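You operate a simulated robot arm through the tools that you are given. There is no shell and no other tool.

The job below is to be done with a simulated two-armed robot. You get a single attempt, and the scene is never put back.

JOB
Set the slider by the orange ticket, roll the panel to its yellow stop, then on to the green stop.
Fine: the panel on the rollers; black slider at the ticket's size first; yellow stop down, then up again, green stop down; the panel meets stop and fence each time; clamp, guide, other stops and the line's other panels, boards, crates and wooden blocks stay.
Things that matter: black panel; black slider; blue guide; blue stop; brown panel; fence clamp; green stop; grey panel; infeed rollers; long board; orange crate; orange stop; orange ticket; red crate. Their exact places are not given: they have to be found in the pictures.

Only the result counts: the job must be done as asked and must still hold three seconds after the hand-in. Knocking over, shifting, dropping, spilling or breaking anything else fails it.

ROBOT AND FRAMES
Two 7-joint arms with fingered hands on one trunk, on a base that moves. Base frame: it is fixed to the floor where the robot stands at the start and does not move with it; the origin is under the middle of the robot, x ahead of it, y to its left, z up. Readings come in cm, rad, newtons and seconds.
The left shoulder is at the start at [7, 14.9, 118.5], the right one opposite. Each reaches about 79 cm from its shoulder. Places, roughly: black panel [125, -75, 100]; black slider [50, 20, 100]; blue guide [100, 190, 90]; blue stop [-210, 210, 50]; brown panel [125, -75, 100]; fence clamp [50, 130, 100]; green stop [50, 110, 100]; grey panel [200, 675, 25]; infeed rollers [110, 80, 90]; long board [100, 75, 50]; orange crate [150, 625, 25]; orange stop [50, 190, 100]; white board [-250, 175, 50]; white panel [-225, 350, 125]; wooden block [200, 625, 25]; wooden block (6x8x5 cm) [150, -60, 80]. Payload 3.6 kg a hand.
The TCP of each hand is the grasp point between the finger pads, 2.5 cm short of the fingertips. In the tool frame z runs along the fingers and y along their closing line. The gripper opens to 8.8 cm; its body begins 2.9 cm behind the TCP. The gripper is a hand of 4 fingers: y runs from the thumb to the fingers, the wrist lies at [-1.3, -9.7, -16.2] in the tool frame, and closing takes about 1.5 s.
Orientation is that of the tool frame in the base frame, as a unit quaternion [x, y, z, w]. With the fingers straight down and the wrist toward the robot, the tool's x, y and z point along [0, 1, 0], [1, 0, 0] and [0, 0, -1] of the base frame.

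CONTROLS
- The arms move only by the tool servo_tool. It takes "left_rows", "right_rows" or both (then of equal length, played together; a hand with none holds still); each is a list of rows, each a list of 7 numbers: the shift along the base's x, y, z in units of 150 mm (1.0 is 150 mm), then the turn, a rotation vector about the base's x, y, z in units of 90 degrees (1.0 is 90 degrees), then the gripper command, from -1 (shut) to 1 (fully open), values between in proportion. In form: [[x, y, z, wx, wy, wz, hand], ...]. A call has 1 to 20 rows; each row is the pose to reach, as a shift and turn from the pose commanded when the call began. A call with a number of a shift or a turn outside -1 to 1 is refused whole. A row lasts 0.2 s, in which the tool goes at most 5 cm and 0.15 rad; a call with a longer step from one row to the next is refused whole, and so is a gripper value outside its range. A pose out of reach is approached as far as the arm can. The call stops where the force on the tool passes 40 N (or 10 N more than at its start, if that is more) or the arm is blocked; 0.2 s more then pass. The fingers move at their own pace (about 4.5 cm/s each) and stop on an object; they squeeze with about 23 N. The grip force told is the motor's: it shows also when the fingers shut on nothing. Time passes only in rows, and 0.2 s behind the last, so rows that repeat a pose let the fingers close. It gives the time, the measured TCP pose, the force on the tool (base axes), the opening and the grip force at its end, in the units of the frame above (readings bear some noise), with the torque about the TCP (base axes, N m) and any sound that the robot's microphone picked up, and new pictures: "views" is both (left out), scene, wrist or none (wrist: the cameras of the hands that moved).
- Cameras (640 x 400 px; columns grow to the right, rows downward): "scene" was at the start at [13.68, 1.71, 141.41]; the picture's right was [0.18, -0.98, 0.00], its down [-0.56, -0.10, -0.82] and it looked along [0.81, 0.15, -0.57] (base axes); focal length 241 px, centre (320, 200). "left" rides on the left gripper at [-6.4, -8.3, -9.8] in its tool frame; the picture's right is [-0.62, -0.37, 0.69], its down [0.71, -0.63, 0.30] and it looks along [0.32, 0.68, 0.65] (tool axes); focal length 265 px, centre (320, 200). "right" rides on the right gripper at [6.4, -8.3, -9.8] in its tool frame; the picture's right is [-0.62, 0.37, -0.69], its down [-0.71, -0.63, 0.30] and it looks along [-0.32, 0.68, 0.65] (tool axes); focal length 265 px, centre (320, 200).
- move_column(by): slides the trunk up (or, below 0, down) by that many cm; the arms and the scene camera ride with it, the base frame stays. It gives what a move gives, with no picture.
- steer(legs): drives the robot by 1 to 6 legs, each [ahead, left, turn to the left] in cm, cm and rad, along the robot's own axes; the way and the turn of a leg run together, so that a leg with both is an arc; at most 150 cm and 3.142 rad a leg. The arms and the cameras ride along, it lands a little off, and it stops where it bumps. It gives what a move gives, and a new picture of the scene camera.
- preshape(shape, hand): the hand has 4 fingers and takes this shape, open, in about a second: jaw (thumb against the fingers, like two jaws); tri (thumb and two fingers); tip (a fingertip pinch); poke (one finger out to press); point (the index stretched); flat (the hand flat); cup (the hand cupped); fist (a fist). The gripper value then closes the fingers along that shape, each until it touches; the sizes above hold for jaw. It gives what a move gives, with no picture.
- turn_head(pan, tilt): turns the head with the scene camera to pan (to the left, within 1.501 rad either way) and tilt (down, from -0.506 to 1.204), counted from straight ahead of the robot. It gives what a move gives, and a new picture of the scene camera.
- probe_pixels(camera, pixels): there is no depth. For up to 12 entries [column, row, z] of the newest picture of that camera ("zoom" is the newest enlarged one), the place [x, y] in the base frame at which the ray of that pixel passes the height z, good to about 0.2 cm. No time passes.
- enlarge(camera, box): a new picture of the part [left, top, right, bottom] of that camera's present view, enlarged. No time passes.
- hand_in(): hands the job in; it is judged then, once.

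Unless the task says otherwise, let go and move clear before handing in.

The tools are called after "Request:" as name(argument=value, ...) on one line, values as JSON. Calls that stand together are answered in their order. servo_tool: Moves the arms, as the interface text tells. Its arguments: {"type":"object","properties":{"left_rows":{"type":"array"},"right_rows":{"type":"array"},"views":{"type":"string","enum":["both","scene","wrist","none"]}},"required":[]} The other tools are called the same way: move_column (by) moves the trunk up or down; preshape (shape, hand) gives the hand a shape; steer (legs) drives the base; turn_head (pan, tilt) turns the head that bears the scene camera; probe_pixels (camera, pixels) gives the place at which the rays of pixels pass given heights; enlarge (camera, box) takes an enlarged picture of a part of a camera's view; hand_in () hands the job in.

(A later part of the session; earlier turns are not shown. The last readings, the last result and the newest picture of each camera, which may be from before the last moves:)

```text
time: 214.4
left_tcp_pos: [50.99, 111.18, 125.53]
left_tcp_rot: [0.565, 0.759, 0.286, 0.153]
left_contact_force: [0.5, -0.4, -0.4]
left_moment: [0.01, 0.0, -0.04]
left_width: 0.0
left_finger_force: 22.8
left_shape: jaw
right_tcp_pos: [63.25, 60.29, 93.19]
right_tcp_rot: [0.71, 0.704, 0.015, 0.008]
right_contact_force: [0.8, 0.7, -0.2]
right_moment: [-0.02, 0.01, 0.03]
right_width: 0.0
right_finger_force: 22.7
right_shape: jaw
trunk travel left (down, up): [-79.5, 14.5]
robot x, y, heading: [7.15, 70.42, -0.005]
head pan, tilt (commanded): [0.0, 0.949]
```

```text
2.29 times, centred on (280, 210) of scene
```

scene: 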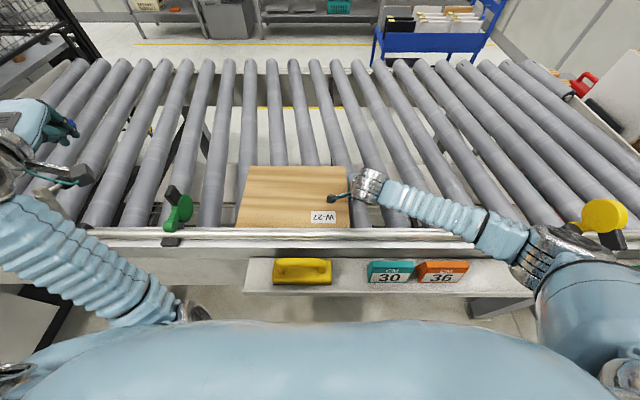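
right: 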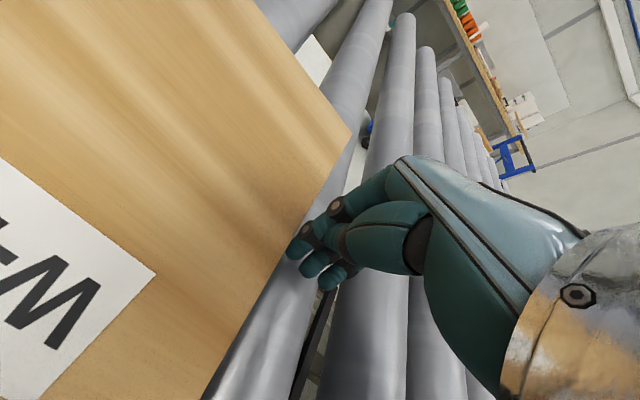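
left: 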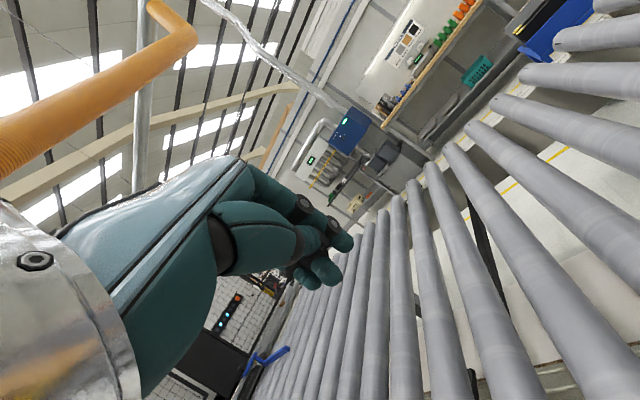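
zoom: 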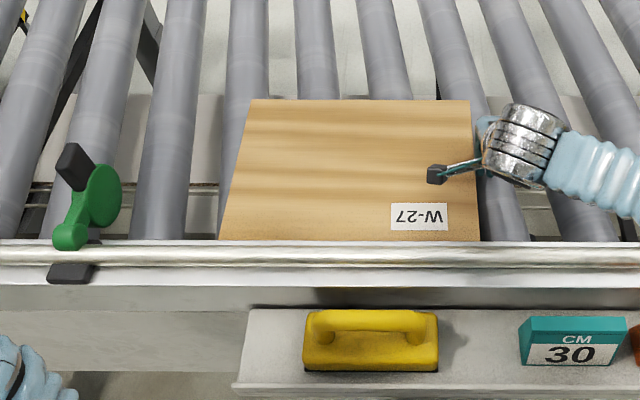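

The panel has about 14 cm left to the green stop. I'll push 10.5 cm more.

Request:
servo_tool(right_rows=[[0, 0.05, 0, 0, 0, 0, -1], [0, 0.1, 0, 0, 0, 0, -1], [0, 0.15, 0, 0, 0, 0, -1], [0, 0.2, 0, 0, 0, 0, -1], [0, 0.25, 0, 0, 0, 0, -1], [0, 0.3, 0, 0, 0, 0, -1], [0, 0.35, 0, 0, 0, 0, -1], [0, 0.4, 0, 0, 0, 0, -1], [0, 0.45, 0, 0, 0, 0, -1], [0, 0.5, 0, 0, 0, 0, -1], [0, 0.55, 0, 0, 0, 0, -1], [0, 0.6, 0, 0, 0, 0, -1], [0, 0.64, 0, 0, 0, 0, -1], [0, 0.68, 0, 0, 0, 0, -1], [0, 0.7, 0, 0, 0, 0, -1]], views="scene")

Request:
enlarge(camera="scene", box=[140, 150, 340, 270])

```text
time: 217.6
left_tcp_pos: [51.06, 111.18, 125.53]
left_tcp_rot: [0.565, 0.759, 0.286, 0.153]
left_contact_force: [-0.9, 0.3, 0.0]
left_moment: [-0.05, -0.02, -0.01]
left_width: 0.0
left_finger_force: 23.2
left_shape: jaw
right_tcp_pos: [63.16, 70.76, 93.15]
right_tcp_rot: [0.711, 0.703, 0.016, 0.006]
right_contact_force: [0.2, -0.4, 0.0]
right_moment: [-0.03, 0.01, -0.02]
right_width: 0.0
right_finger_force: 23.4
right_shape: jaw
trunk travel left (down, up): [-79.5, 14.5]
robot x, y, heading: [7.83, 70.33, -0.002]
head pan, tilt (commanded): [0.0, 0.949]
```

scene: 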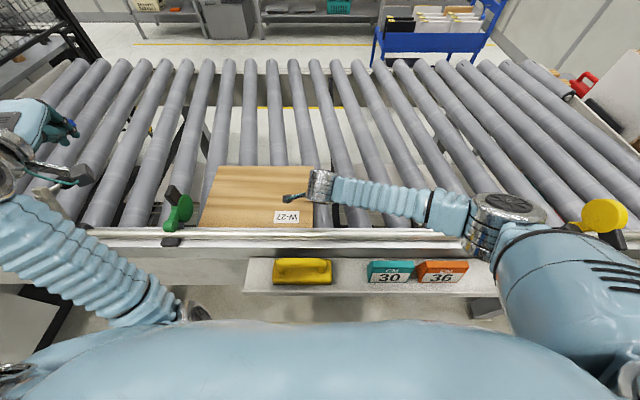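

```text
3.20 times, centred on (240, 210) of scene
```

zoom: 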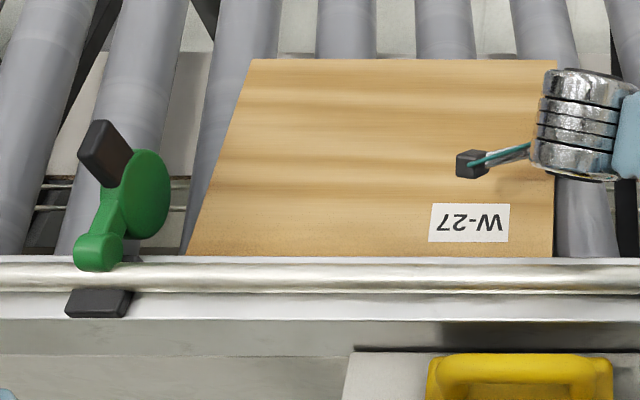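

About 3.5 cm remains. I'll lift the hand, move the base 25 cm left for a better view and reach, and look at the left elbow versus the clamp's red ball on the way.

Request:
servo_tool(right_rows=[[0, -0.12, 0.0, 0, 0, 0, -1], [0, -0.2, 0.1, 0, 0, 0, -1], [0, -0.2, 0.35, 0, 0, 0, -1], [0, -0.2, 0.6, 0, 0, 0, -1], [0, -0.2, 0.85, 0, 0, 0, -1], [0, -0.2, 1.0, 0, 0, 0, -1]], views="none")

Request:
turn_head(pan=0.75, tilt=1.0)

Request:
steer(legs=[[0, 12, 0]])

```text
time: 219.0
left_tcp_pos: [50.94, 111.11, 125.51]
left_tcp_rot: [0.565, 0.759, 0.285, 0.152]
left_contact_force: [1.1, -0.1, -0.6]
left_moment: [0.0, 0.0, 0.03]
left_width: 0.01
left_finger_force: 22.7
left_shape: jaw
right_tcp_pos: [63.25, 67.64, 108.21]
right_tcp_rot: [0.711, 0.703, 0.015, 0.007]
right_contact_force: [0.0, -0.5, -0.1]
right_moment: [-0.01, 0.02, 0.0]
right_width: 0.02
right_finger_force: 23.0
right_shape: jaw
trunk travel left (down, up): [-79.5, 14.5]
robot x, y, heading: [7.39, 70.0, 0.0]
head pan, tilt (commanded): [0.0, 0.949]
```

```text
time: 220.1
left_tcp_pos: [50.92, 110.99, 125.61]
left_tcp_rot: [0.565, 0.759, 0.286, 0.151]
left_contact_force: [0.1, 0.2, -0.1]
left_moment: [-0.01, 0.02, 0.0]
left_width: 0.03
left_finger_force: 22.7
left_shape: jaw
right_tcp_pos: [63.14, 67.65, 108.13]
right_tcp_rot: [0.71, 0.704, 0.016, 0.008]
right_contact_force: [-0.8, -0.2, -0.2]
right_moment: [0.03, 0.02, 0.04]
right_width: 0.01
right_finger_force: 23.0
right_shape: jaw
trunk travel left (down, up): [-79.5, 14.5]
robot x, y, heading: [7.28, 69.75, -0.004]
head pan, tilt (commanded): [0.75, 1.0]
```

scene: 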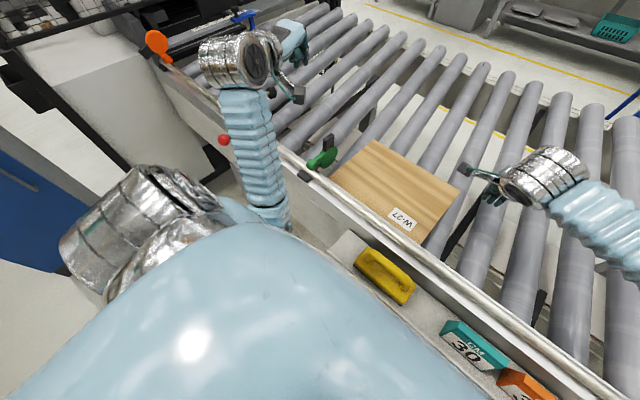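

```text
time: 222.3
left_tcp_pos: [51.16, 123.14, 125.6]
left_tcp_rot: [0.566, 0.758, 0.285, 0.153]
left_contact_force: [-0.3, 0.0, -0.5]
left_moment: [0.0, -0.01, 0.02]
left_width: 0.0
left_finger_force: 22.8
left_shape: jaw
right_tcp_pos: [63.38, 79.44, 108.15]
right_tcp_rot: [0.71, 0.704, 0.013, 0.007]
right_contact_force: [0.1, -1.4, 0.5]
right_moment: [0.03, 0.01, 0.0]
right_width: 0.0
right_finger_force: 23.3
right_shape: jaw
trunk travel left (down, up): [-79.5, 14.5]
robot x, y, heading: [7.49, 81.82, 0.0]
head pan, tilt (commanded): [0.75, 1.0]
```

scene: 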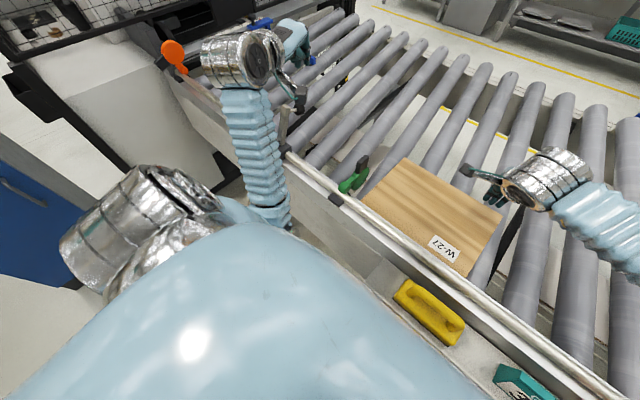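

The left elbow is near (30,104,110), well clear of the red ball (38,132,100). I'll drive 13 cm more and look straight ahead.

Request:
steer(legs=[[0, 13, 0]])

Request:
turn_head(pan=0.1, tilt=0.95)

Request:
enlarge(camera="scene", box=[200, 140, 420, 270])

```text
time: 224.6
left_tcp_pos: [51.22, 135.84, 125.74]
left_tcp_rot: [0.566, 0.759, 0.284, 0.153]
left_contact_force: [-0.2, 0.1, 0.3]
left_moment: [-0.04, 0.0, 0.0]
left_width: 0.01
left_finger_force: 23.0
left_shape: jaw
right_tcp_pos: [63.26, 92.26, 108.12]
right_tcp_rot: [0.71, 0.704, 0.016, 0.007]
right_contact_force: [0.1, 0.4, -0.6]
right_moment: [0.02, 0.0, 0.0]
right_width: 0.0
right_finger_force: 23.0
right_shape: jaw
trunk travel left (down, up): [-79.5, 14.5]
robot x, y, heading: [7.76, 95.34, -0.001]
head pan, tilt (commanded): [0.75, 1.0]
```

scene: 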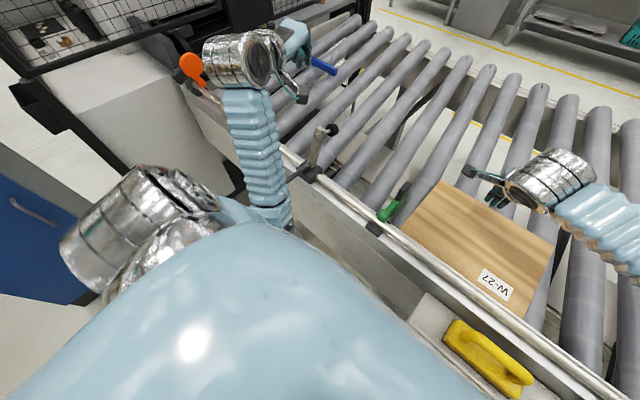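

```text
time: 225.6
left_tcp_pos: [51.21, 136.13, 125.48]
left_tcp_rot: [0.566, 0.759, 0.284, 0.152]
left_contact_force: [-0.6, -0.6, -0.8]
left_moment: [-0.02, 0.01, -0.03]
left_width: 0.0
left_finger_force: 23.5
left_shape: jaw
right_tcp_pos: [63.25, 92.52, 108.15]
right_tcp_rot: [0.71, 0.704, 0.015, 0.008]
right_contact_force: [-0.2, -0.8, 0.3]
right_moment: [0.0, 0.02, -0.02]
right_width: 0.02
right_finger_force: 22.9
right_shape: jaw
trunk travel left (down, up): [-79.5, 14.5]
robot x, y, heading: [7.41, 95.13, -0.001]
head pan, tilt (commanded): [0.099, 0.949]
```

scene: 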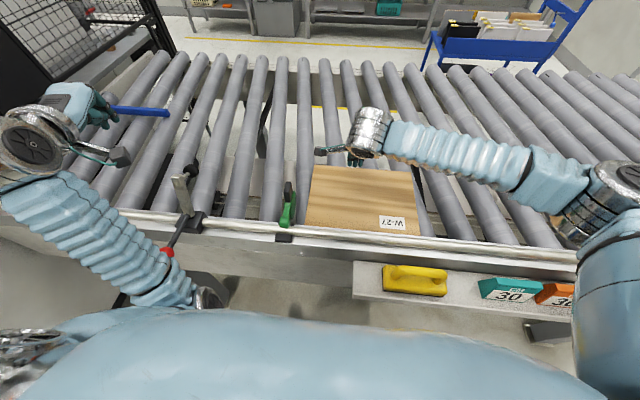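

```text
2.91 times, centred on (310, 205) of scene
```

zoom: 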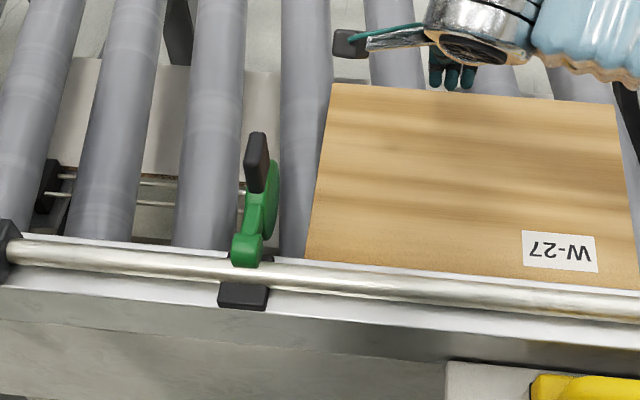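

I'll probe the panel corners and the green stop's right face in this view.

Request:
probe_pixels(camera="zoom", pixels=[[305, 259, 92], [333, 85, 92], [614, 106, 92], [278, 215, 94], [278, 190, 97], [320, 268, 95], [600, 298, 95]])

```text
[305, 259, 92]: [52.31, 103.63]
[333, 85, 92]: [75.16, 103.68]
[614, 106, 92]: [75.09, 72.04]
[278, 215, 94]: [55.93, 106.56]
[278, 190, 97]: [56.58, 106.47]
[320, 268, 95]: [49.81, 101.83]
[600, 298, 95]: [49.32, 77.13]
```

The panel is square with about 2.9 cm to go. To press it onto the fence from the far edge, I'll move the base 5 cm forward for reach.

Request:
steer(legs=[[5, 0, 0]])

Request:
servo_tool(right_rows=[[0.2, -0.1, -0.05, 0, 0, 0, -1], [0.4, -0.2, -0.1, 0, 0, 0, -1], [0.6, -0.3, -0.15, 0, 0, 0, -1], [0.75, -0.35, -0.2, 0, 0, 0, -1], [0.75, -0.35, -0.2, 0, 0, 0, -1]], views="both")

```text
time: 226.9
left_tcp_pos: [56.53, 136.18, 125.56]
left_tcp_rot: [0.567, 0.758, 0.283, 0.152]
left_contact_force: [-0.2, -0.6, -0.5]
left_moment: [0.04, -0.01, 0.01]
left_width: 0.03
left_finger_force: 23.3
left_shape: jaw
right_tcp_pos: [68.37, 92.4, 108.09]
right_tcp_rot: [0.71, 0.704, 0.014, 0.007]
right_contact_force: [0.3, -0.2, 0.5]
right_moment: [-0.01, 0.0, 0.03]
right_width: 0.0
right_finger_force: 23.8
right_shape: jaw
trunk travel left (down, up): [-79.5, 14.5]
robot x, y, heading: [12.75, 95.33, 0.003]
head pan, tilt (commanded): [0.099, 0.949]
```

scene: 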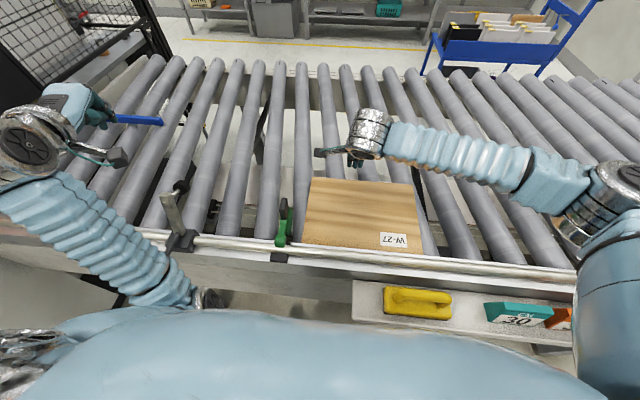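

```text
time: 228.1
left_tcp_pos: [56.46, 136.11, 125.57]
left_tcp_rot: [0.567, 0.759, 0.283, 0.152]
left_contact_force: [0.4, -0.3, -0.1]
left_moment: [-0.02, -0.03, -0.01]
left_width: 0.01
left_finger_force: 23.0
left_shape: jaw
right_tcp_pos: [79.6, 87.06, 105.07]
right_tcp_rot: [0.71, 0.704, 0.015, 0.007]
right_contact_force: [-0.8, 0.6, 1.1]
right_moment: [-0.02, -0.01, -0.02]
right_width: 0.0
right_finger_force: 23.1
right_shape: jaw
trunk travel left (down, up): [-79.5, 14.5]
robot x, y, heading: [12.62, 95.17, 0.003]
head pan, tilt (commanded): [0.099, 0.949]
```

scene: 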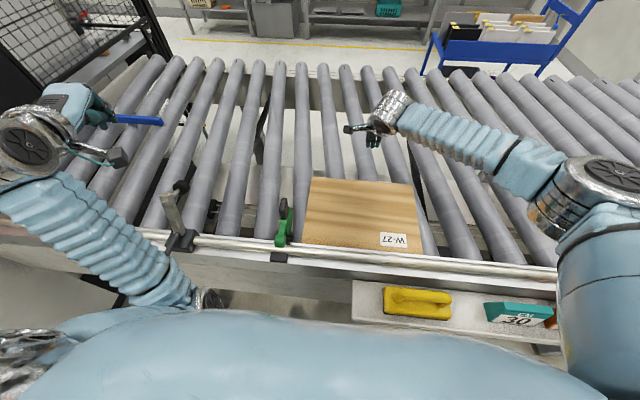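
right: 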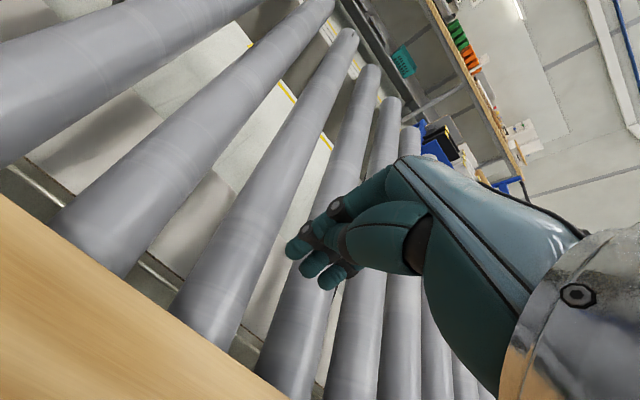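

The hand is beyond the far edge. I'll lower it and press -x gently.

Request:
servo_tool(right_rows=[[0, 0, -0.2, 0, 0, 0, -1], [0, 0, -0.4, 0, 0, 0, -1], [0, 0, -0.6, 0, 0, 0, -1], [0, 0, -0.75, 0, 0, 0, -1], [0, 0, -0.8, 0, 0, 0, -1], [-0.08, 0, -0.8, 0, 0, 0, -1], [-0.14, 0, -0.8, 0, 0, 0, -1], [-0.18, 0, -0.8, 0, 0, 0, -1], [-0.2, 0, -0.8, 0, 0, 0, -1]], views="both")

```text
time: 230.1
left_tcp_pos: [56.54, 136.08, 125.53]
left_tcp_rot: [0.567, 0.759, 0.283, 0.152]
left_contact_force: [0.2, 0.0, -0.4]
left_moment: [-0.02, -0.02, 0.01]
left_width: 0.01
left_finger_force: 23.3
left_shape: jaw
right_tcp_pos: [76.76, 87.13, 93.15]
right_tcp_rot: [0.711, 0.703, 0.014, 0.008]
right_contact_force: [4.7, 0.7, -0.3]
right_moment: [0.02, -0.04, 0.04]
right_width: 0.01
right_finger_force: 22.9
right_shape: jaw
trunk travel left (down, up): [-79.5, 14.5]
robot x, y, heading: [12.9, 95.02, 0.004]
head pan, tilt (commanded): [0.099, 0.949]
```

scene: 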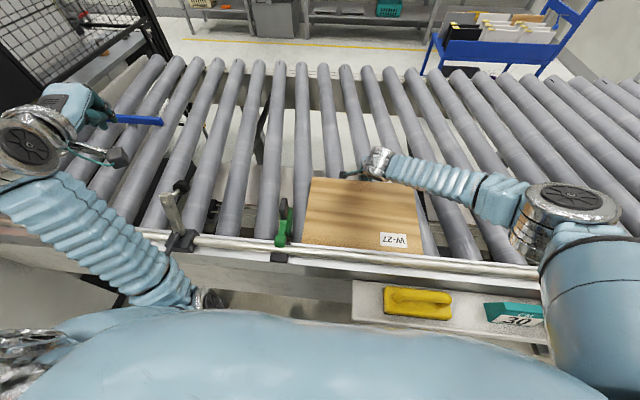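
right: 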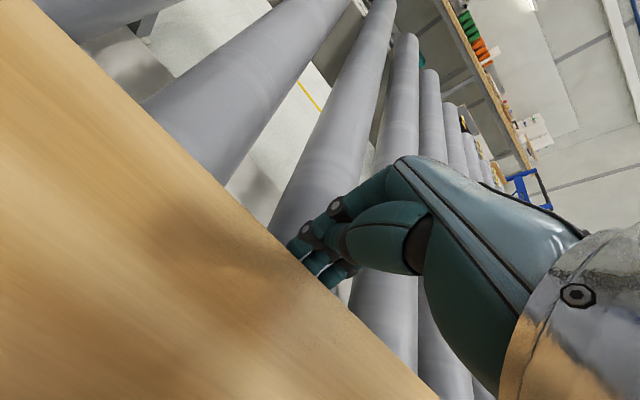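

Contact is at x 76.8 with only 4.7 N; last time it seated at 75.3, so the panel had drifted about 1 cm off the fence. I'll press on until it seats.

Request:
servo_tool(right_rows=[[-0.015, 0, 0, 0, 0, 0, -1], [-0.03, 0, 0, 0, 0, 0, -1], [-0.045, 0, 0, 0, 0, 0, -1], [-0.06, 0, 0, 0, 0, 0, -1], [-0.07, 0, 0, 0, 0, 0, -1], [-0.08, 0, 0, 0, 0, 0, -1]], views="none")

Request:
enlarge(camera="scene", box=[240, 150, 460, 290])

```text
time: 231.5
left_tcp_pos: [57.01, 136.36, 125.36]
left_tcp_rot: [0.569, 0.758, 0.28, 0.152]
left_contact_force: [0.3, 0.3, 0.4]
left_moment: [0.01, -0.03, -0.01]
left_width: 0.03
left_finger_force: 22.7
left_shape: jaw
right_tcp_pos: [76.13, 87.1, 93.27]
right_tcp_rot: [0.71, 0.704, 0.017, 0.009]
right_contact_force: [34.4, 1.9, 7.3]
right_moment: [-0.05, -0.6, 0.25]
right_width: 0.0
right_finger_force: 22.8
right_shape: jaw
trunk travel left (down, up): [-79.5, 14.5]
robot x, y, heading: [13.42, 95.4, 0.0]
head pan, tilt (commanded): [0.099, 0.949]
```

```text
2.86 times, centred on (350, 220) of scene
```

zoom: 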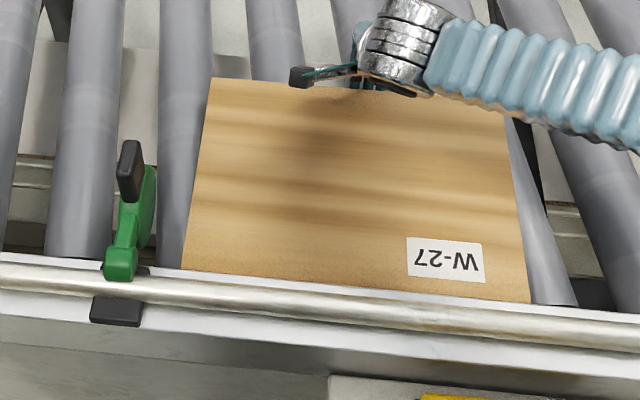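

34 N of reaction with almost no travel means the panel is firmly on the fence. I'll release, and go behind the trailing edge for the last 3 cm.

Request:
servo_tool(right_rows=[[0.08, 0, 0, 0, 0, 0, -1], [0.12, 0, 0.15, 0, 0, 0, -1], [0.1, 0, 0.4, 0, 0, 0, -1], [0.0, -0.15, 0.65, 0, 0, 0, -1], [-0.15, -0.35, 0.75, 0, 0, 0, -1], [-0.3, -0.55, 0.75, 0, 0, 0, -1], [-0.5, -0.75, 0.75, 0, 0, 0, -1], [-0.7, -0.95, 0.75, 0, 0, 0, -1], [-0.85, -1.0, 0.75, 0, 0, 0, -1]], views="none")

Request:
servo_tool(right_rows=[[0.0, -0.2, 0, 0, 0, 0, -1], [0.0, -0.4, 0, 0, 0, 0, -1], [0.0, -0.4, -0.25, 0, 0, 0, -1], [0.0, -0.4, -0.5, 0, 0, 0, -1], [0.0, -0.4, -0.7, 0, 0, 0, -1], [0.0, -0.4, -0.75, 0, 0, 0, -1], [0.0, -0.4, -0.76, 0, 0, 0, -1]], views="both")

```text
time: 233.5
left_tcp_pos: [56.3, 136.31, 125.68]
left_tcp_rot: [0.567, 0.759, 0.283, 0.152]
left_contact_force: [-0.6, 0.1, -0.3]
left_moment: [0.0, 0.01, -0.03]
left_width: 0.0
left_finger_force: 22.5
left_shape: jaw
right_tcp_pos: [62.42, 72.12, 104.4]
right_tcp_rot: [0.71, 0.704, 0.015, 0.008]
right_contact_force: [-0.7, 0.1, 0.1]
right_moment: [-0.01, -0.01, 0.01]
right_width: 0.01
right_finger_force: 23.2
right_shape: jaw
trunk travel left (down, up): [-79.5, 14.5]
robot x, y, heading: [12.58, 95.16, -0.0]
head pan, tilt (commanded): [0.099, 0.949]
```

```text
time: 235.1
left_tcp_pos: [56.4, 136.05, 125.63]
left_tcp_rot: [0.567, 0.758, 0.283, 0.152]
left_contact_force: [-0.4, 0.0, -0.8]
left_moment: [0.02, 0.03, -0.01]
left_width: 0.0
left_finger_force: 22.6
left_shape: jaw
right_tcp_pos: [62.49, 66.1, 92.89]
right_tcp_rot: [0.71, 0.704, 0.015, 0.007]
right_contact_force: [0.6, -0.1, -0.9]
right_moment: [0.02, 0.01, 0.0]
right_width: 0.0
right_finger_force: 23.1
right_shape: jaw
trunk travel left (down, up): [-79.5, 14.5]
robot x, y, heading: [12.74, 95.4, -0.003]
head pan, tilt (commanded): [0.099, 0.949]
```

scene: 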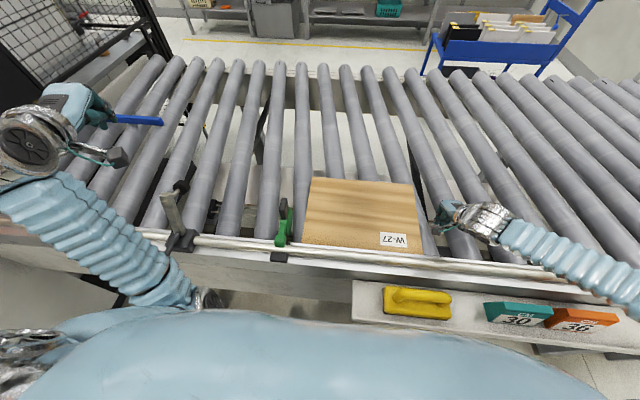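
right: 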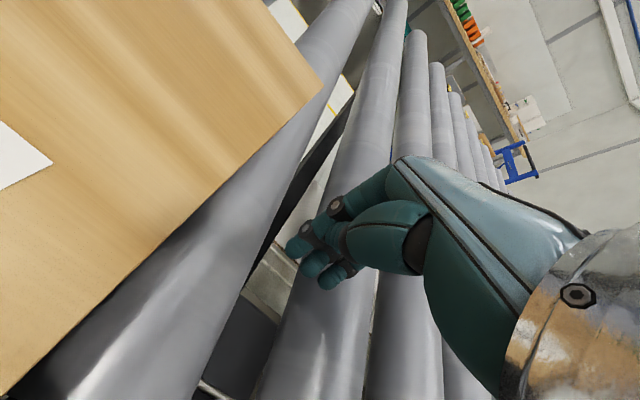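

I'll push +y: first to reach the edge and move most of the gap.

Request:
servo_tool(right_rows=[[0, 0.06, 0, 0, 0, 0, -1], [0, 0.12, 0, 0, 0, 0, -1], [0, 0.18, 0, 0, 0, 0, -1], [0, 0.24, 0, 0, 0, 0, -1], [0, 0.28, 0, 0, 0, 0, -1], [0, 0.31, 0, 0, 0, 0, -1], [0, 0.34, 0, 0, 0, 0, -1], [0, 0.37, 0, 0, 0, 0, -1], [0, 0.4, 0, 0, 0, 0, -1], [0, 0.43, 0, 0, 0, 0, -1], [0, 0.45, 0, 0, 0, 0, -1]], views="scene")

Request:
enlarge(camera="scene", box=[240, 160, 380, 280])

```text
time: 237.5
left_tcp_pos: [56.43, 136.17, 125.58]
left_tcp_rot: [0.567, 0.758, 0.283, 0.152]
left_contact_force: [-0.1, -0.6, 0.0]
left_moment: [-0.01, 0.01, -0.03]
left_width: 0.0
left_finger_force: 23.1
left_shape: jaw
right_tcp_pos: [62.61, 72.92, 93.11]
right_tcp_rot: [0.71, 0.704, 0.015, 0.007]
right_contact_force: [-0.5, -0.3, -0.2]
right_moment: [0.0, 0.0, -0.02]
right_width: 0.01
right_finger_force: 23.1
right_shape: jaw
trunk travel left (down, up): [-79.5, 14.5]
robot x, y, heading: [12.65, 95.32, -0.001]
head pan, tilt (commanded): [0.099, 0.949]
```

scene: 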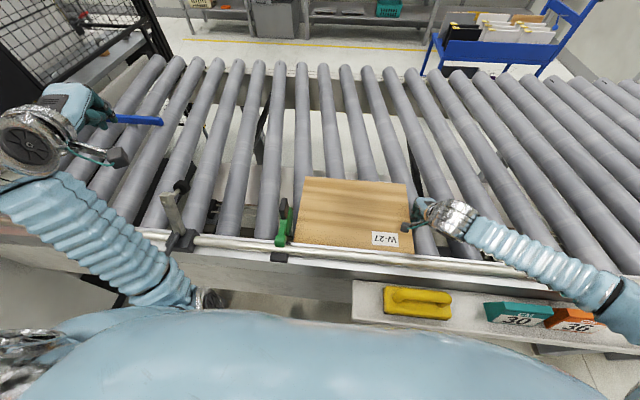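

```text
3.33 times, centred on (310, 220) of scene
```

zoom: 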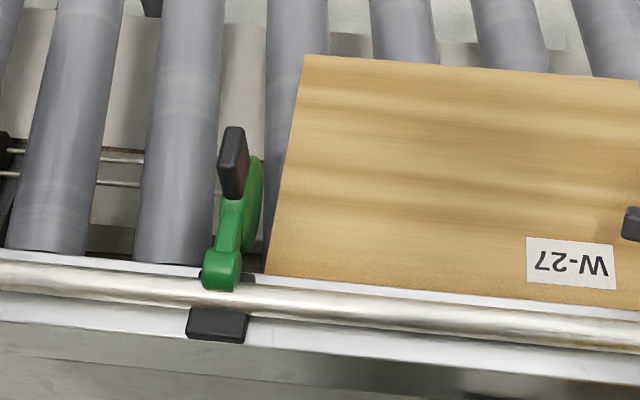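

The gap is under 1 cm. I'll creep until it meets the stop.

Request:
servo_tool(right_rows=[[0, 0.012, 0, 0, 0, 0, -1], [0, 0.024, 0, 0, 0, 0, -1], [0, 0.034, 0, 0, 0, 0, -1], [0, 0.044, 0, 0, 0, 0, -1], [0, 0.052, 0, 0, 0, 0, -1], [0, 0.06, 0, 0, 0, 0, -1]], views="none")

Request:
enlarge(camera="scene", box=[250, 180, 340, 270])

```text
time: 238.9
left_tcp_pos: [56.45, 136.12, 125.65]
left_tcp_rot: [0.567, 0.759, 0.284, 0.152]
left_contact_force: [0.4, 0.4, -0.1]
left_moment: [0.0, 0.03, -0.02]
left_width: 0.01
left_finger_force: 23.1
left_shape: jaw
right_tcp_pos: [62.59, 73.77, 92.96]
right_tcp_rot: [0.71, 0.704, 0.015, 0.008]
right_contact_force: [-0.4, -0.9, -1.0]
right_moment: [0.03, 0.01, -0.02]
right_width: 0.01
right_finger_force: 22.8
right_shape: jaw
trunk travel left (down, up): [-79.5, 14.5]
robot x, y, heading: [12.6, 95.3, 0.001]
head pan, tilt (commanded): [0.099, 0.949]
```

```text
4.44 times, centred on (295, 225) of scene
```

zoom: 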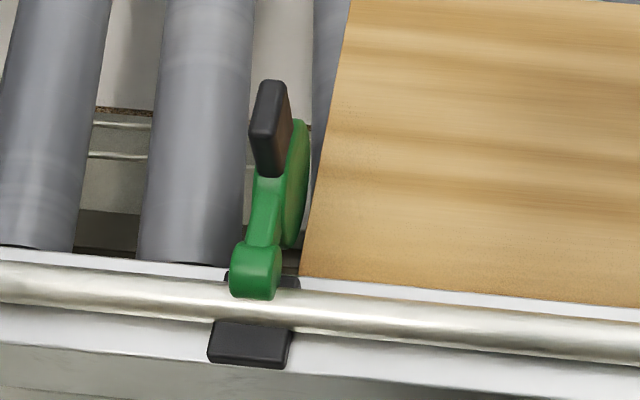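

A sliver remains. A few more small steps, watching the force.

Request:
servo_tool(right_rows=[[0, 0.01, 0, 0, 0, 0, -1], [0, 0.02, 0, 0, 0, 0, -1], [0, 0.03, 0, 0, 0, 0, -1], [0, 0.04, 0, 0, 0, 0, -1], [0, 0.045, 0, 0, 0, 0, -1], [0, 0.045, 0, 0, 0, 0, -1]], views="none")

Request:
enlarge(camera="scene", box=[250, 180, 340, 270])

Request:
enlarge(camera="right", box=[0, 200, 320, 400])

```text
time: 240.3
left_tcp_pos: [56.51, 136.02, 125.69]
left_tcp_rot: [0.567, 0.758, 0.283, 0.152]
left_contact_force: [0.1, 0.0, 0.4]
left_moment: [0.0, -0.02, 0.01]
left_width: 0.0
left_finger_force: 22.8
left_shape: jaw
right_tcp_pos: [62.53, 74.34, 92.99]
right_tcp_rot: [0.71, 0.704, 0.016, 0.007]
right_contact_force: [0.3, -4.8, 0.4]
right_moment: [-0.01, -0.01, 0.01]
right_width: 0.02
right_finger_force: 22.8
right_shape: jaw
trunk travel left (down, up): [-79.5, 14.5]
robot x, y, heading: [12.59, 95.26, -0.002]
head pan, tilt (commanded): [0.099, 0.949]
```

```text
4.44 times, centred on (295, 225) of scene
```

zoom: 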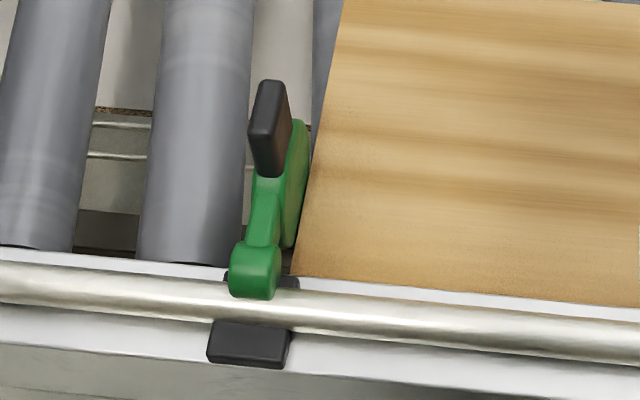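

```text
2.00 times, centred on (160, 300) of right
```

zoom: 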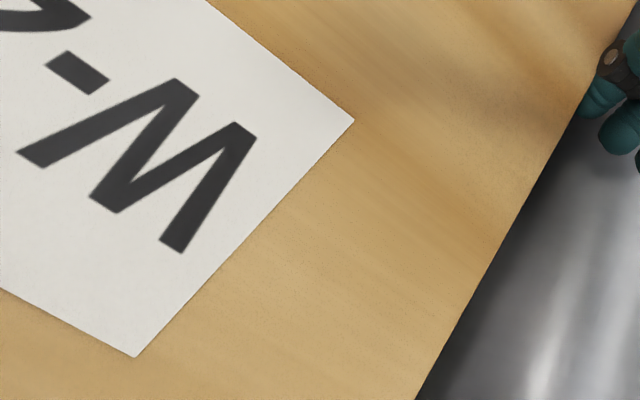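

The reaction is -4.8 N: the panel meets the green stop. I'll back the hand off and check the fence contact at the trailing corner.

Request:
servo_tool(right_rows=[[0, -0.05, 0, 0, 0, 0, -1], [0, -0.15, 0, 0, 0, 0, -1], [0, -0.25, 0.05, 0, 0, 0, -1], [0, -0.35, 0.2, 0, 0, 0, -1], [-0.1, -0.4, 0.4, 0, 0, 0, -1], [-0.2, -0.4, 0.5, 0, 0, 0, -1]], views="both")

Request:
enlarge(camera="right", box=[0, 220, 220, 400])

Request:
enlarge(camera="scene", box=[240, 150, 460, 290])

```text
time: 241.7
left_tcp_pos: [56.33, 136.07, 125.66]
left_tcp_rot: [0.567, 0.759, 0.283, 0.152]
left_contact_force: [-0.6, 0.2, -1.4]
left_moment: [0.02, 0.02, 0.02]
left_width: 0.0
left_finger_force: 22.8
left_shape: jaw
right_tcp_pos: [59.51, 68.59, 100.68]
right_tcp_rot: [0.71, 0.704, 0.015, 0.007]
right_contact_force: [-0.4, -0.1, -0.7]
right_moment: [0.02, 0.0, -0.03]
right_width: 0.0
right_finger_force: 22.4
right_shape: jaw
trunk travel left (down, up): [-79.5, 14.5]
robot x, y, heading: [12.73, 95.57, -0.004]
head pan, tilt (commanded): [0.099, 0.949]
```

scene: 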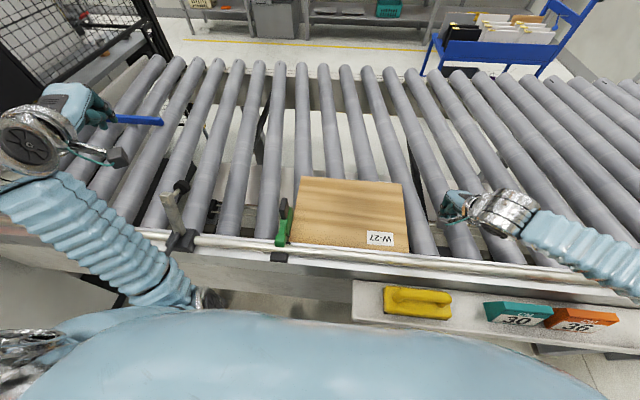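
right: 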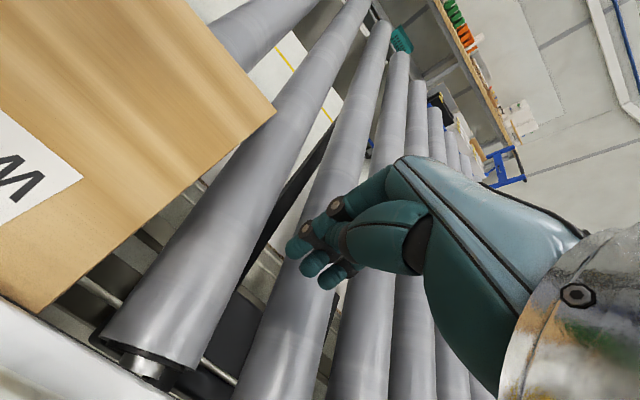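

```text
2.22 times, centred on (110, 310) of right
```

zoom: 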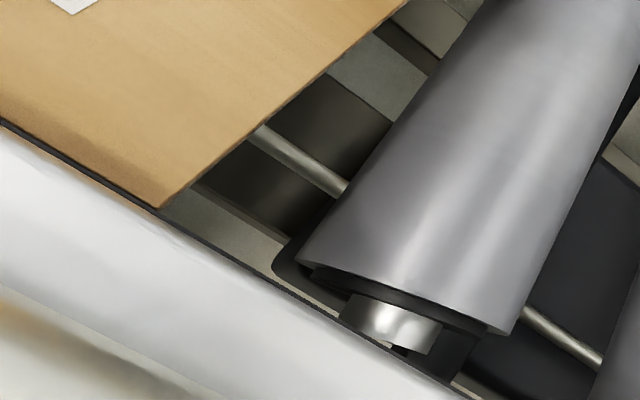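

```text
2.86 times, centred on (350, 220) of scene
```

zoom: 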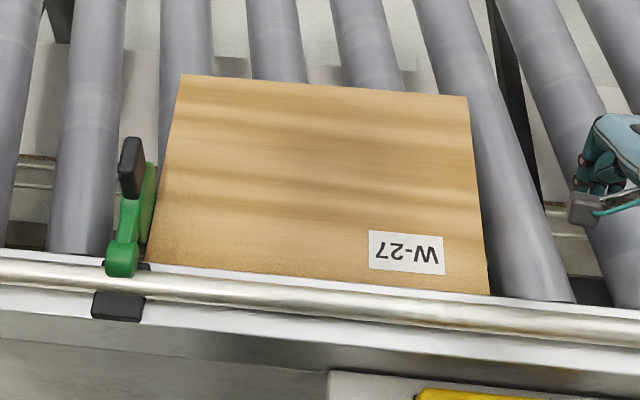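

The corner meets the fence edge line. I'll probe all four corners once more for squareness.

Request:
probe_pixels(camera="zoom", pixels=[[147, 262, 92], [489, 294, 92], [181, 75, 92], [467, 96, 92], [155, 200, 95], [150, 235, 93]])

```text
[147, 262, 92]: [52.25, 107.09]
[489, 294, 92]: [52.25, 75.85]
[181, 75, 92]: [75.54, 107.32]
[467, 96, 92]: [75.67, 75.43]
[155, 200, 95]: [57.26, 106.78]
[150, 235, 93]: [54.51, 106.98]
```

All corners are square (near edge x 52.25 at both ends, left edge y≈107.2). As a last assurance I'll give the far edge one gentle press toward the fence.

Request:
servo_tool(right_rows=[[0.1, 0.05, 0.2, 0, 0, 0, -1], [0.3, 0.15, 0.35, 0, 0, 0, -1], [0.5, 0.3, 0.35, 0, 0, 0, -1], [0.7, 0.5, 0.35, 0, 0, 0, -1], [0.9, 0.7, 0.35, 0, 0, 0, -1], [1.0, 0.9, 0.35, 0, 0, 0, -1], [1.0, 1.0, 0.35, 0, 0, 0, -1]], views="none")

Request:
servo_tool(right_rows=[[0.2, 0.1, 0.0, 0, 0, 0, -1], [0.35, 0.2, 0.0, 0, 0, 0, -1], [0.35, 0.2, -0.2, 0, 0, 0, -1], [0.35, 0.2, -0.45, 0, 0, 0, -1], [0.35, 0.2, -0.7, 0, 0, 0, -1], [0.35, 0.2, -0.83, 0, 0, 0, -1], [0.35, 0.2, -0.86, 0, 0, 0, -1], [0.35, 0.2, -0.86, 0, 0, 0, -1]], views="both")

```text
time: 243.3
left_tcp_pos: [56.32, 136.13, 125.62]
left_tcp_rot: [0.567, 0.759, 0.283, 0.152]
left_contact_force: [0.1, 0.8, 0.0]
left_moment: [-0.01, 0.04, 0.0]
left_width: 0.0
left_finger_force: 23.0
left_shape: jaw
right_tcp_pos: [74.54, 83.51, 105.86]
right_tcp_rot: [0.711, 0.703, 0.014, 0.007]
right_contact_force: [-1.4, 0.5, -0.1]
right_moment: [0.0, 0.03, 0.0]
right_width: 0.02
right_finger_force: 22.9
right_shape: jaw
trunk travel left (down, up): [-79.5, 14.5]
robot x, y, heading: [12.59, 95.33, 0.007]
head pan, tilt (commanded): [0.099, 0.949]
```

```text
time: 245.1
left_tcp_pos: [56.6, 136.25, 125.58]
left_tcp_rot: [0.568, 0.758, 0.282, 0.153]
left_contact_force: [-0.1, 0.2, 0.0]
left_moment: [0.02, -0.01, -0.04]
left_width: 0.0
left_finger_force: 23.0
left_shape: jaw
right_tcp_pos: [79.83, 86.49, 92.82]
right_tcp_rot: [0.709, 0.705, 0.014, 0.007]
right_contact_force: [-0.4, 0.3, -0.4]
right_moment: [0.0, 0.0, 0.01]
right_width: 0.01
right_finger_force: 23.2
right_shape: jaw
trunk travel left (down, up): [-79.5, 14.5]
robot x, y, heading: [12.72, 95.38, -0.003]
head pan, tilt (commanded): [0.099, 0.949]
```

scene: 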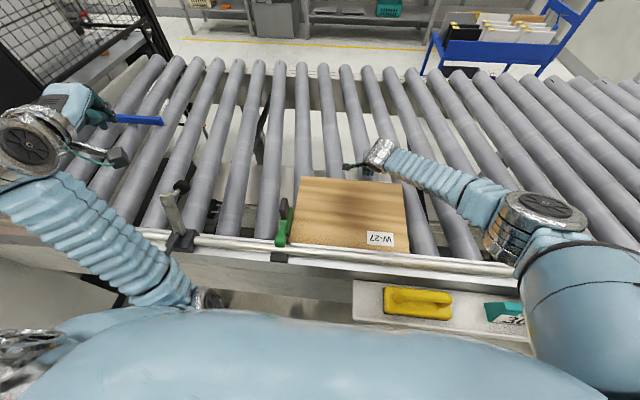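
right: 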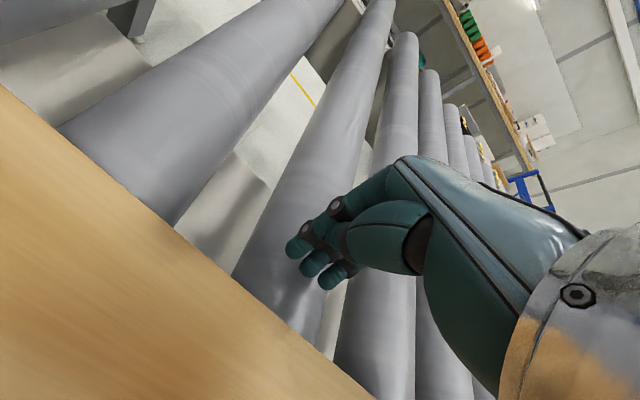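

Now a gentle -x press in small steps.

Request:
servo_tool(right_rows=[[-0.07, 0, 0, 0, 0, 0, -1], [-0.14, 0, 0, 0, 0, 0, -1], [-0.18, 0, 0, 0, 0, 0, -1], [-0.205, 0, 0, 0, 0, 0, -1], [-0.225, 0, 0, 0, 0, 0, -1], [-0.24, 0, 0, 0, 0, 0, -1]], views="none")

```text
time: 246.5
left_tcp_pos: [56.66, 136.28, 125.55]
left_tcp_rot: [0.567, 0.759, 0.283, 0.152]
left_contact_force: [-0.3, 0.4, -0.3]
left_moment: [0.02, -0.02, 0.01]
left_width: 0.0
left_finger_force: 22.7
left_shape: jaw
right_tcp_pos: [76.5, 86.42, 92.84]
right_tcp_rot: [0.711, 0.703, 0.016, 0.008]
right_contact_force: [11.6, 0.6, 1.5]
right_moment: [0.02, -0.18, 0.09]
right_width: 0.01
right_finger_force: 23.0
right_shape: jaw
trunk travel left (down, up): [-79.5, 14.5]
robot x, y, heading: [12.94, 95.35, -0.001]
head pan, tilt (commanded): [0.099, 0.949]
```

11.6 N already. One small extra step to confirm it is stiff, then I'll release.

Request:
servo_tool(right_rows=[[-0.01, 0, 0, 0, 0, 0, -1], [-0.015, 0, 0, 0, 0, 0, -1], [-0.015, 0, 0, 0, 0, 0, -1]], views="none")

Request:
servo_tool(right_rows=[[0.08, 0, 0, 0, 0, 0, -1], [0.14, 0, 0.1, 0, 0, 0, -1], [0.14, 0, 0.35, 0, 0, 0, -1], [0.1, -0.1, 0.6, 0, 0, 0, -1], [0.0, -0.3, 0.8, 0, 0, 0, -1], [-0.1, -0.5, 1.0, 0, 0, 0, -1], [-0.3, -0.7, 1.0, 0, 0, 0, -1], [-0.5, -0.9, 1.0, 0, 0, 0, -1]], views="scene")

Request:
enlarge(camera="scene", box=[250, 170, 360, 280])

```text
time: 247.3
left_tcp_pos: [56.76, 136.09, 125.49]
left_tcp_rot: [0.567, 0.758, 0.283, 0.151]
left_contact_force: [0.3, -0.5, -0.5]
left_moment: [0.03, 0.0, -0.01]
left_width: 0.01
left_finger_force: 22.6
left_shape: jaw
right_tcp_pos: [76.41, 86.41, 92.87]
right_tcp_rot: [0.71, 0.704, 0.015, 0.007]
right_contact_force: [20.3, -1.0, 7.5]
right_moment: [-0.06, -0.29, 0.17]
right_width: 0.0
right_finger_force: 22.8
right_shape: jaw
trunk travel left (down, up): [-79.5, 14.5]
robot x, y, heading: [13.05, 95.43, 0.001]
head pan, tilt (commanded): [0.099, 0.949]
```

```text
time: 249.1
left_tcp_pos: [56.26, 135.97, 125.74]
left_tcp_rot: [0.566, 0.758, 0.285, 0.151]
left_contact_force: [-0.5, 0.9, -0.3]
left_moment: [0.0, 0.02, -0.02]
left_width: 0.02
left_finger_force: 22.3
left_shape: jaw
right_tcp_pos: [68.35, 72.82, 108.0]
right_tcp_rot: [0.71, 0.704, 0.016, 0.008]
right_contact_force: [-0.8, 0.3, 0.5]
right_moment: [0.01, -0.03, 0.02]
right_width: 0.01
right_finger_force: 22.6
right_shape: jaw
trunk travel left (down, up): [-79.5, 14.5]
robot x, y, heading: [13.01, 95.26, 0.004]
head pan, tilt (commanded): [0.099, 0.949]
```

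scene: 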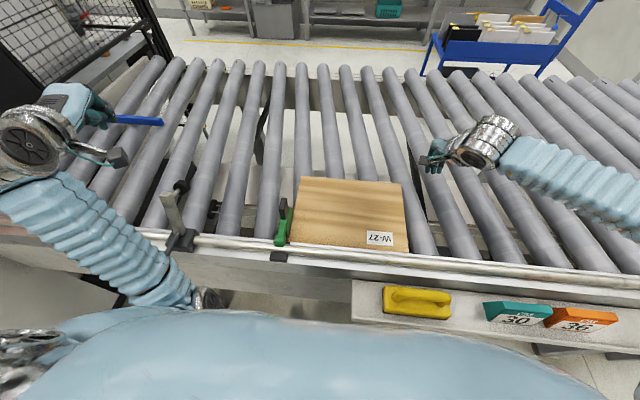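

```text
3.64 times, centred on (305, 225) of scene
```

zoom: 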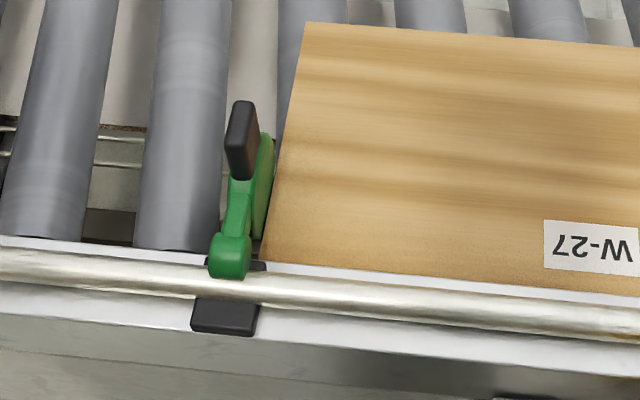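

The fence contact is stiff (20 N), but the panel shows a sliver of a gap at the stop again (disc edge 274, panel edge ≈281). I'll give the trailing edge one more soft push, in line with the stop.

Request:
servo_tool(right_rows=[[-0.15, -0.1, 0, 0, 0, 0, -1], [-0.35, -0.25, 0, 0, 0, 0, -1], [-0.55, -0.38, 0, 0, 0, 0, -1], [-0.68, -0.4, -0.15, 0, 0, 0, -1], [-0.68, -0.4, -0.4, 0, 0, 0, -1], [-0.68, -0.4, -0.65, 0, 0, 0, -1], [-0.68, -0.4, -0.85, 0, 0, 0, -1], [-0.68, -0.4, -0.97, 0, 0, 0, -1], [-0.68, -0.4, -1.0, 0, 0, 0, -1]], views="none")

Request:
servo_tool(right_rows=[[0, 0.06, 0, 0, 0, 0, -1], [0, 0.12, 0, 0, 0, 0, -1], [0, 0.18, 0, 0, 0, 0, -1], [0, 0.24, 0, 0, 0, 0, -1], [0, 0.29, 0, 0, 0, 0, -1], [0, 0.34, 0, 0, 0, 0, -1], [0, 0.38, 0, 0, 0, 0, -1], [0, 0.41, 0, 0, 0, 0, -1], [0, 0.43, 0, 0, 0, 0, -1]], views="scene")

Request:
enlarge(camera="scene", box=[250, 170, 360, 280])

```text
time: 251.1
left_tcp_pos: [56.55, 136.09, 125.68]
left_tcp_rot: [0.566, 0.759, 0.283, 0.152]
left_contact_force: [0.2, 0.1, -0.2]
left_moment: [0.03, -0.01, 0.01]
left_width: 0.0
left_finger_force: 23.2
left_shape: jaw
right_tcp_pos: [58.3, 67.02, 92.83]
right_tcp_rot: [0.71, 0.704, 0.015, 0.008]
right_contact_force: [0.2, 0.2, -0.1]
right_moment: [-0.01, -0.02, -0.01]
right_width: 0.0
right_finger_force: 23.3
right_shape: jaw
trunk travel left (down, up): [-79.5, 14.5]
robot x, y, heading: [12.74, 95.52, -0.004]
head pan, tilt (commanded): [0.099, 0.949]
```

```text
time: 253.1
left_tcp_pos: [56.43, 136.07, 125.6]
left_tcp_rot: [0.567, 0.758, 0.283, 0.153]
left_contact_force: [0.5, -0.4, 0.3]
left_moment: [-0.05, 0.01, 0.03]
left_width: 0.0
left_finger_force: 22.5
left_shape: jaw
right_tcp_pos: [58.43, 73.42, 92.9]
right_tcp_rot: [0.71, 0.704, 0.014, 0.008]
right_contact_force: [0.1, 0.3, 0.2]
right_moment: [0.0, 0.01, -0.01]
right_width: 0.01
right_finger_force: 23.8
right_shape: jaw
trunk travel left (down, up): [-79.5, 14.5]
robot x, y, heading: [12.99, 95.29, 0.001]
head pan, tilt (commanded): [0.099, 0.949]
```

scene: 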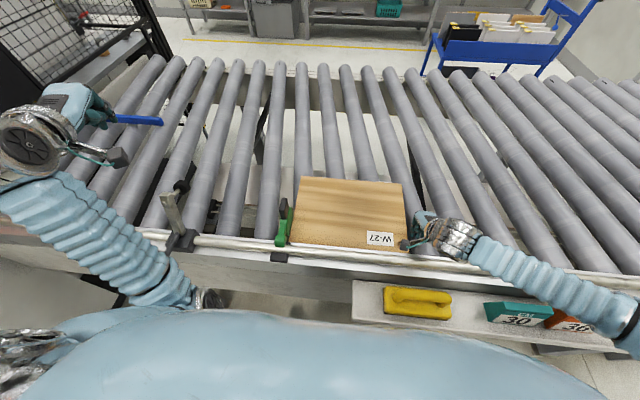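

```text
3.64 times, centred on (305, 225) of scene
```

zoom: 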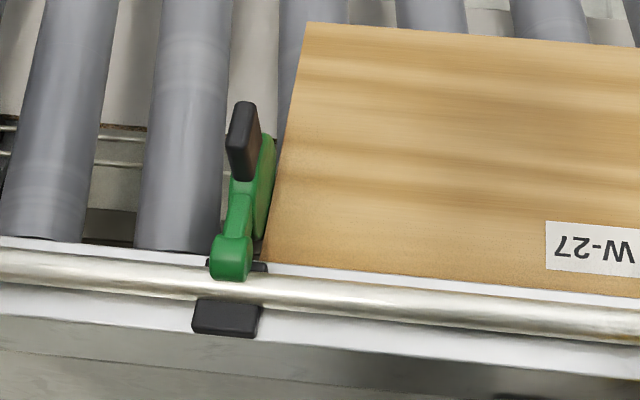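

Near the edge now. Creeping with tiny steps until light contact.

Request:
servo_tool(right_rows=[[0, 0.01, 0, 0, 0, 0, -1], [0, 0.02, 0, 0, 0, 0, -1], [0, 0.03, 0, 0, 0, 0, -1], [0, 0.038, 0, 0, 0, 0, -1], [0, 0.046, 0, 0, 0, 0, -1], [0, 0.05, 0, 0, 0, 0, -1], [0, 0.05, 0, 0, 0, 0, -1]], views="none")

Request:
enlarge(camera="scene", box=[250, 170, 360, 280])

```text
time: 254.7
left_tcp_pos: [56.44, 136.22, 125.64]
left_tcp_rot: [0.567, 0.758, 0.284, 0.152]
left_contact_force: [-0.8, -1.3, 0.2]
left_moment: [0.01, 0.02, 0.01]
left_width: 0.0
left_finger_force: 21.9
left_shape: jaw
right_tcp_pos: [58.24, 74.31, 92.96]
right_tcp_rot: [0.71, 0.704, 0.014, 0.008]
right_contact_force: [-0.2, 0.0, 0.5]
right_moment: [0.01, -0.01, -0.01]
right_width: 0.0
right_finger_force: 22.6
right_shape: jaw
trunk travel left (down, up): [-79.5, 14.5]
robot x, y, heading: [12.41, 95.16, 0.003]
head pan, tilt (commanded): [0.099, 0.949]
```

```text
3.64 times, centred on (305, 225) of scene
```

zoom: 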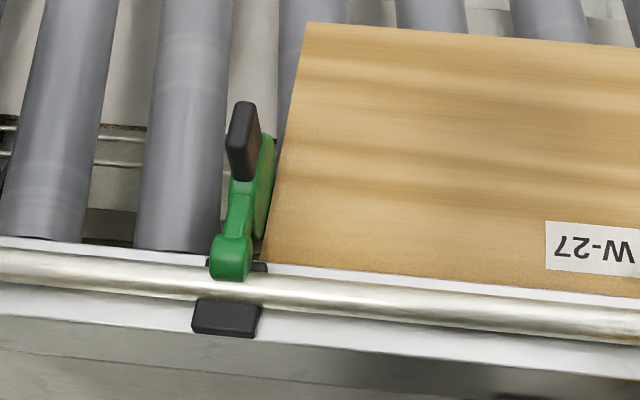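

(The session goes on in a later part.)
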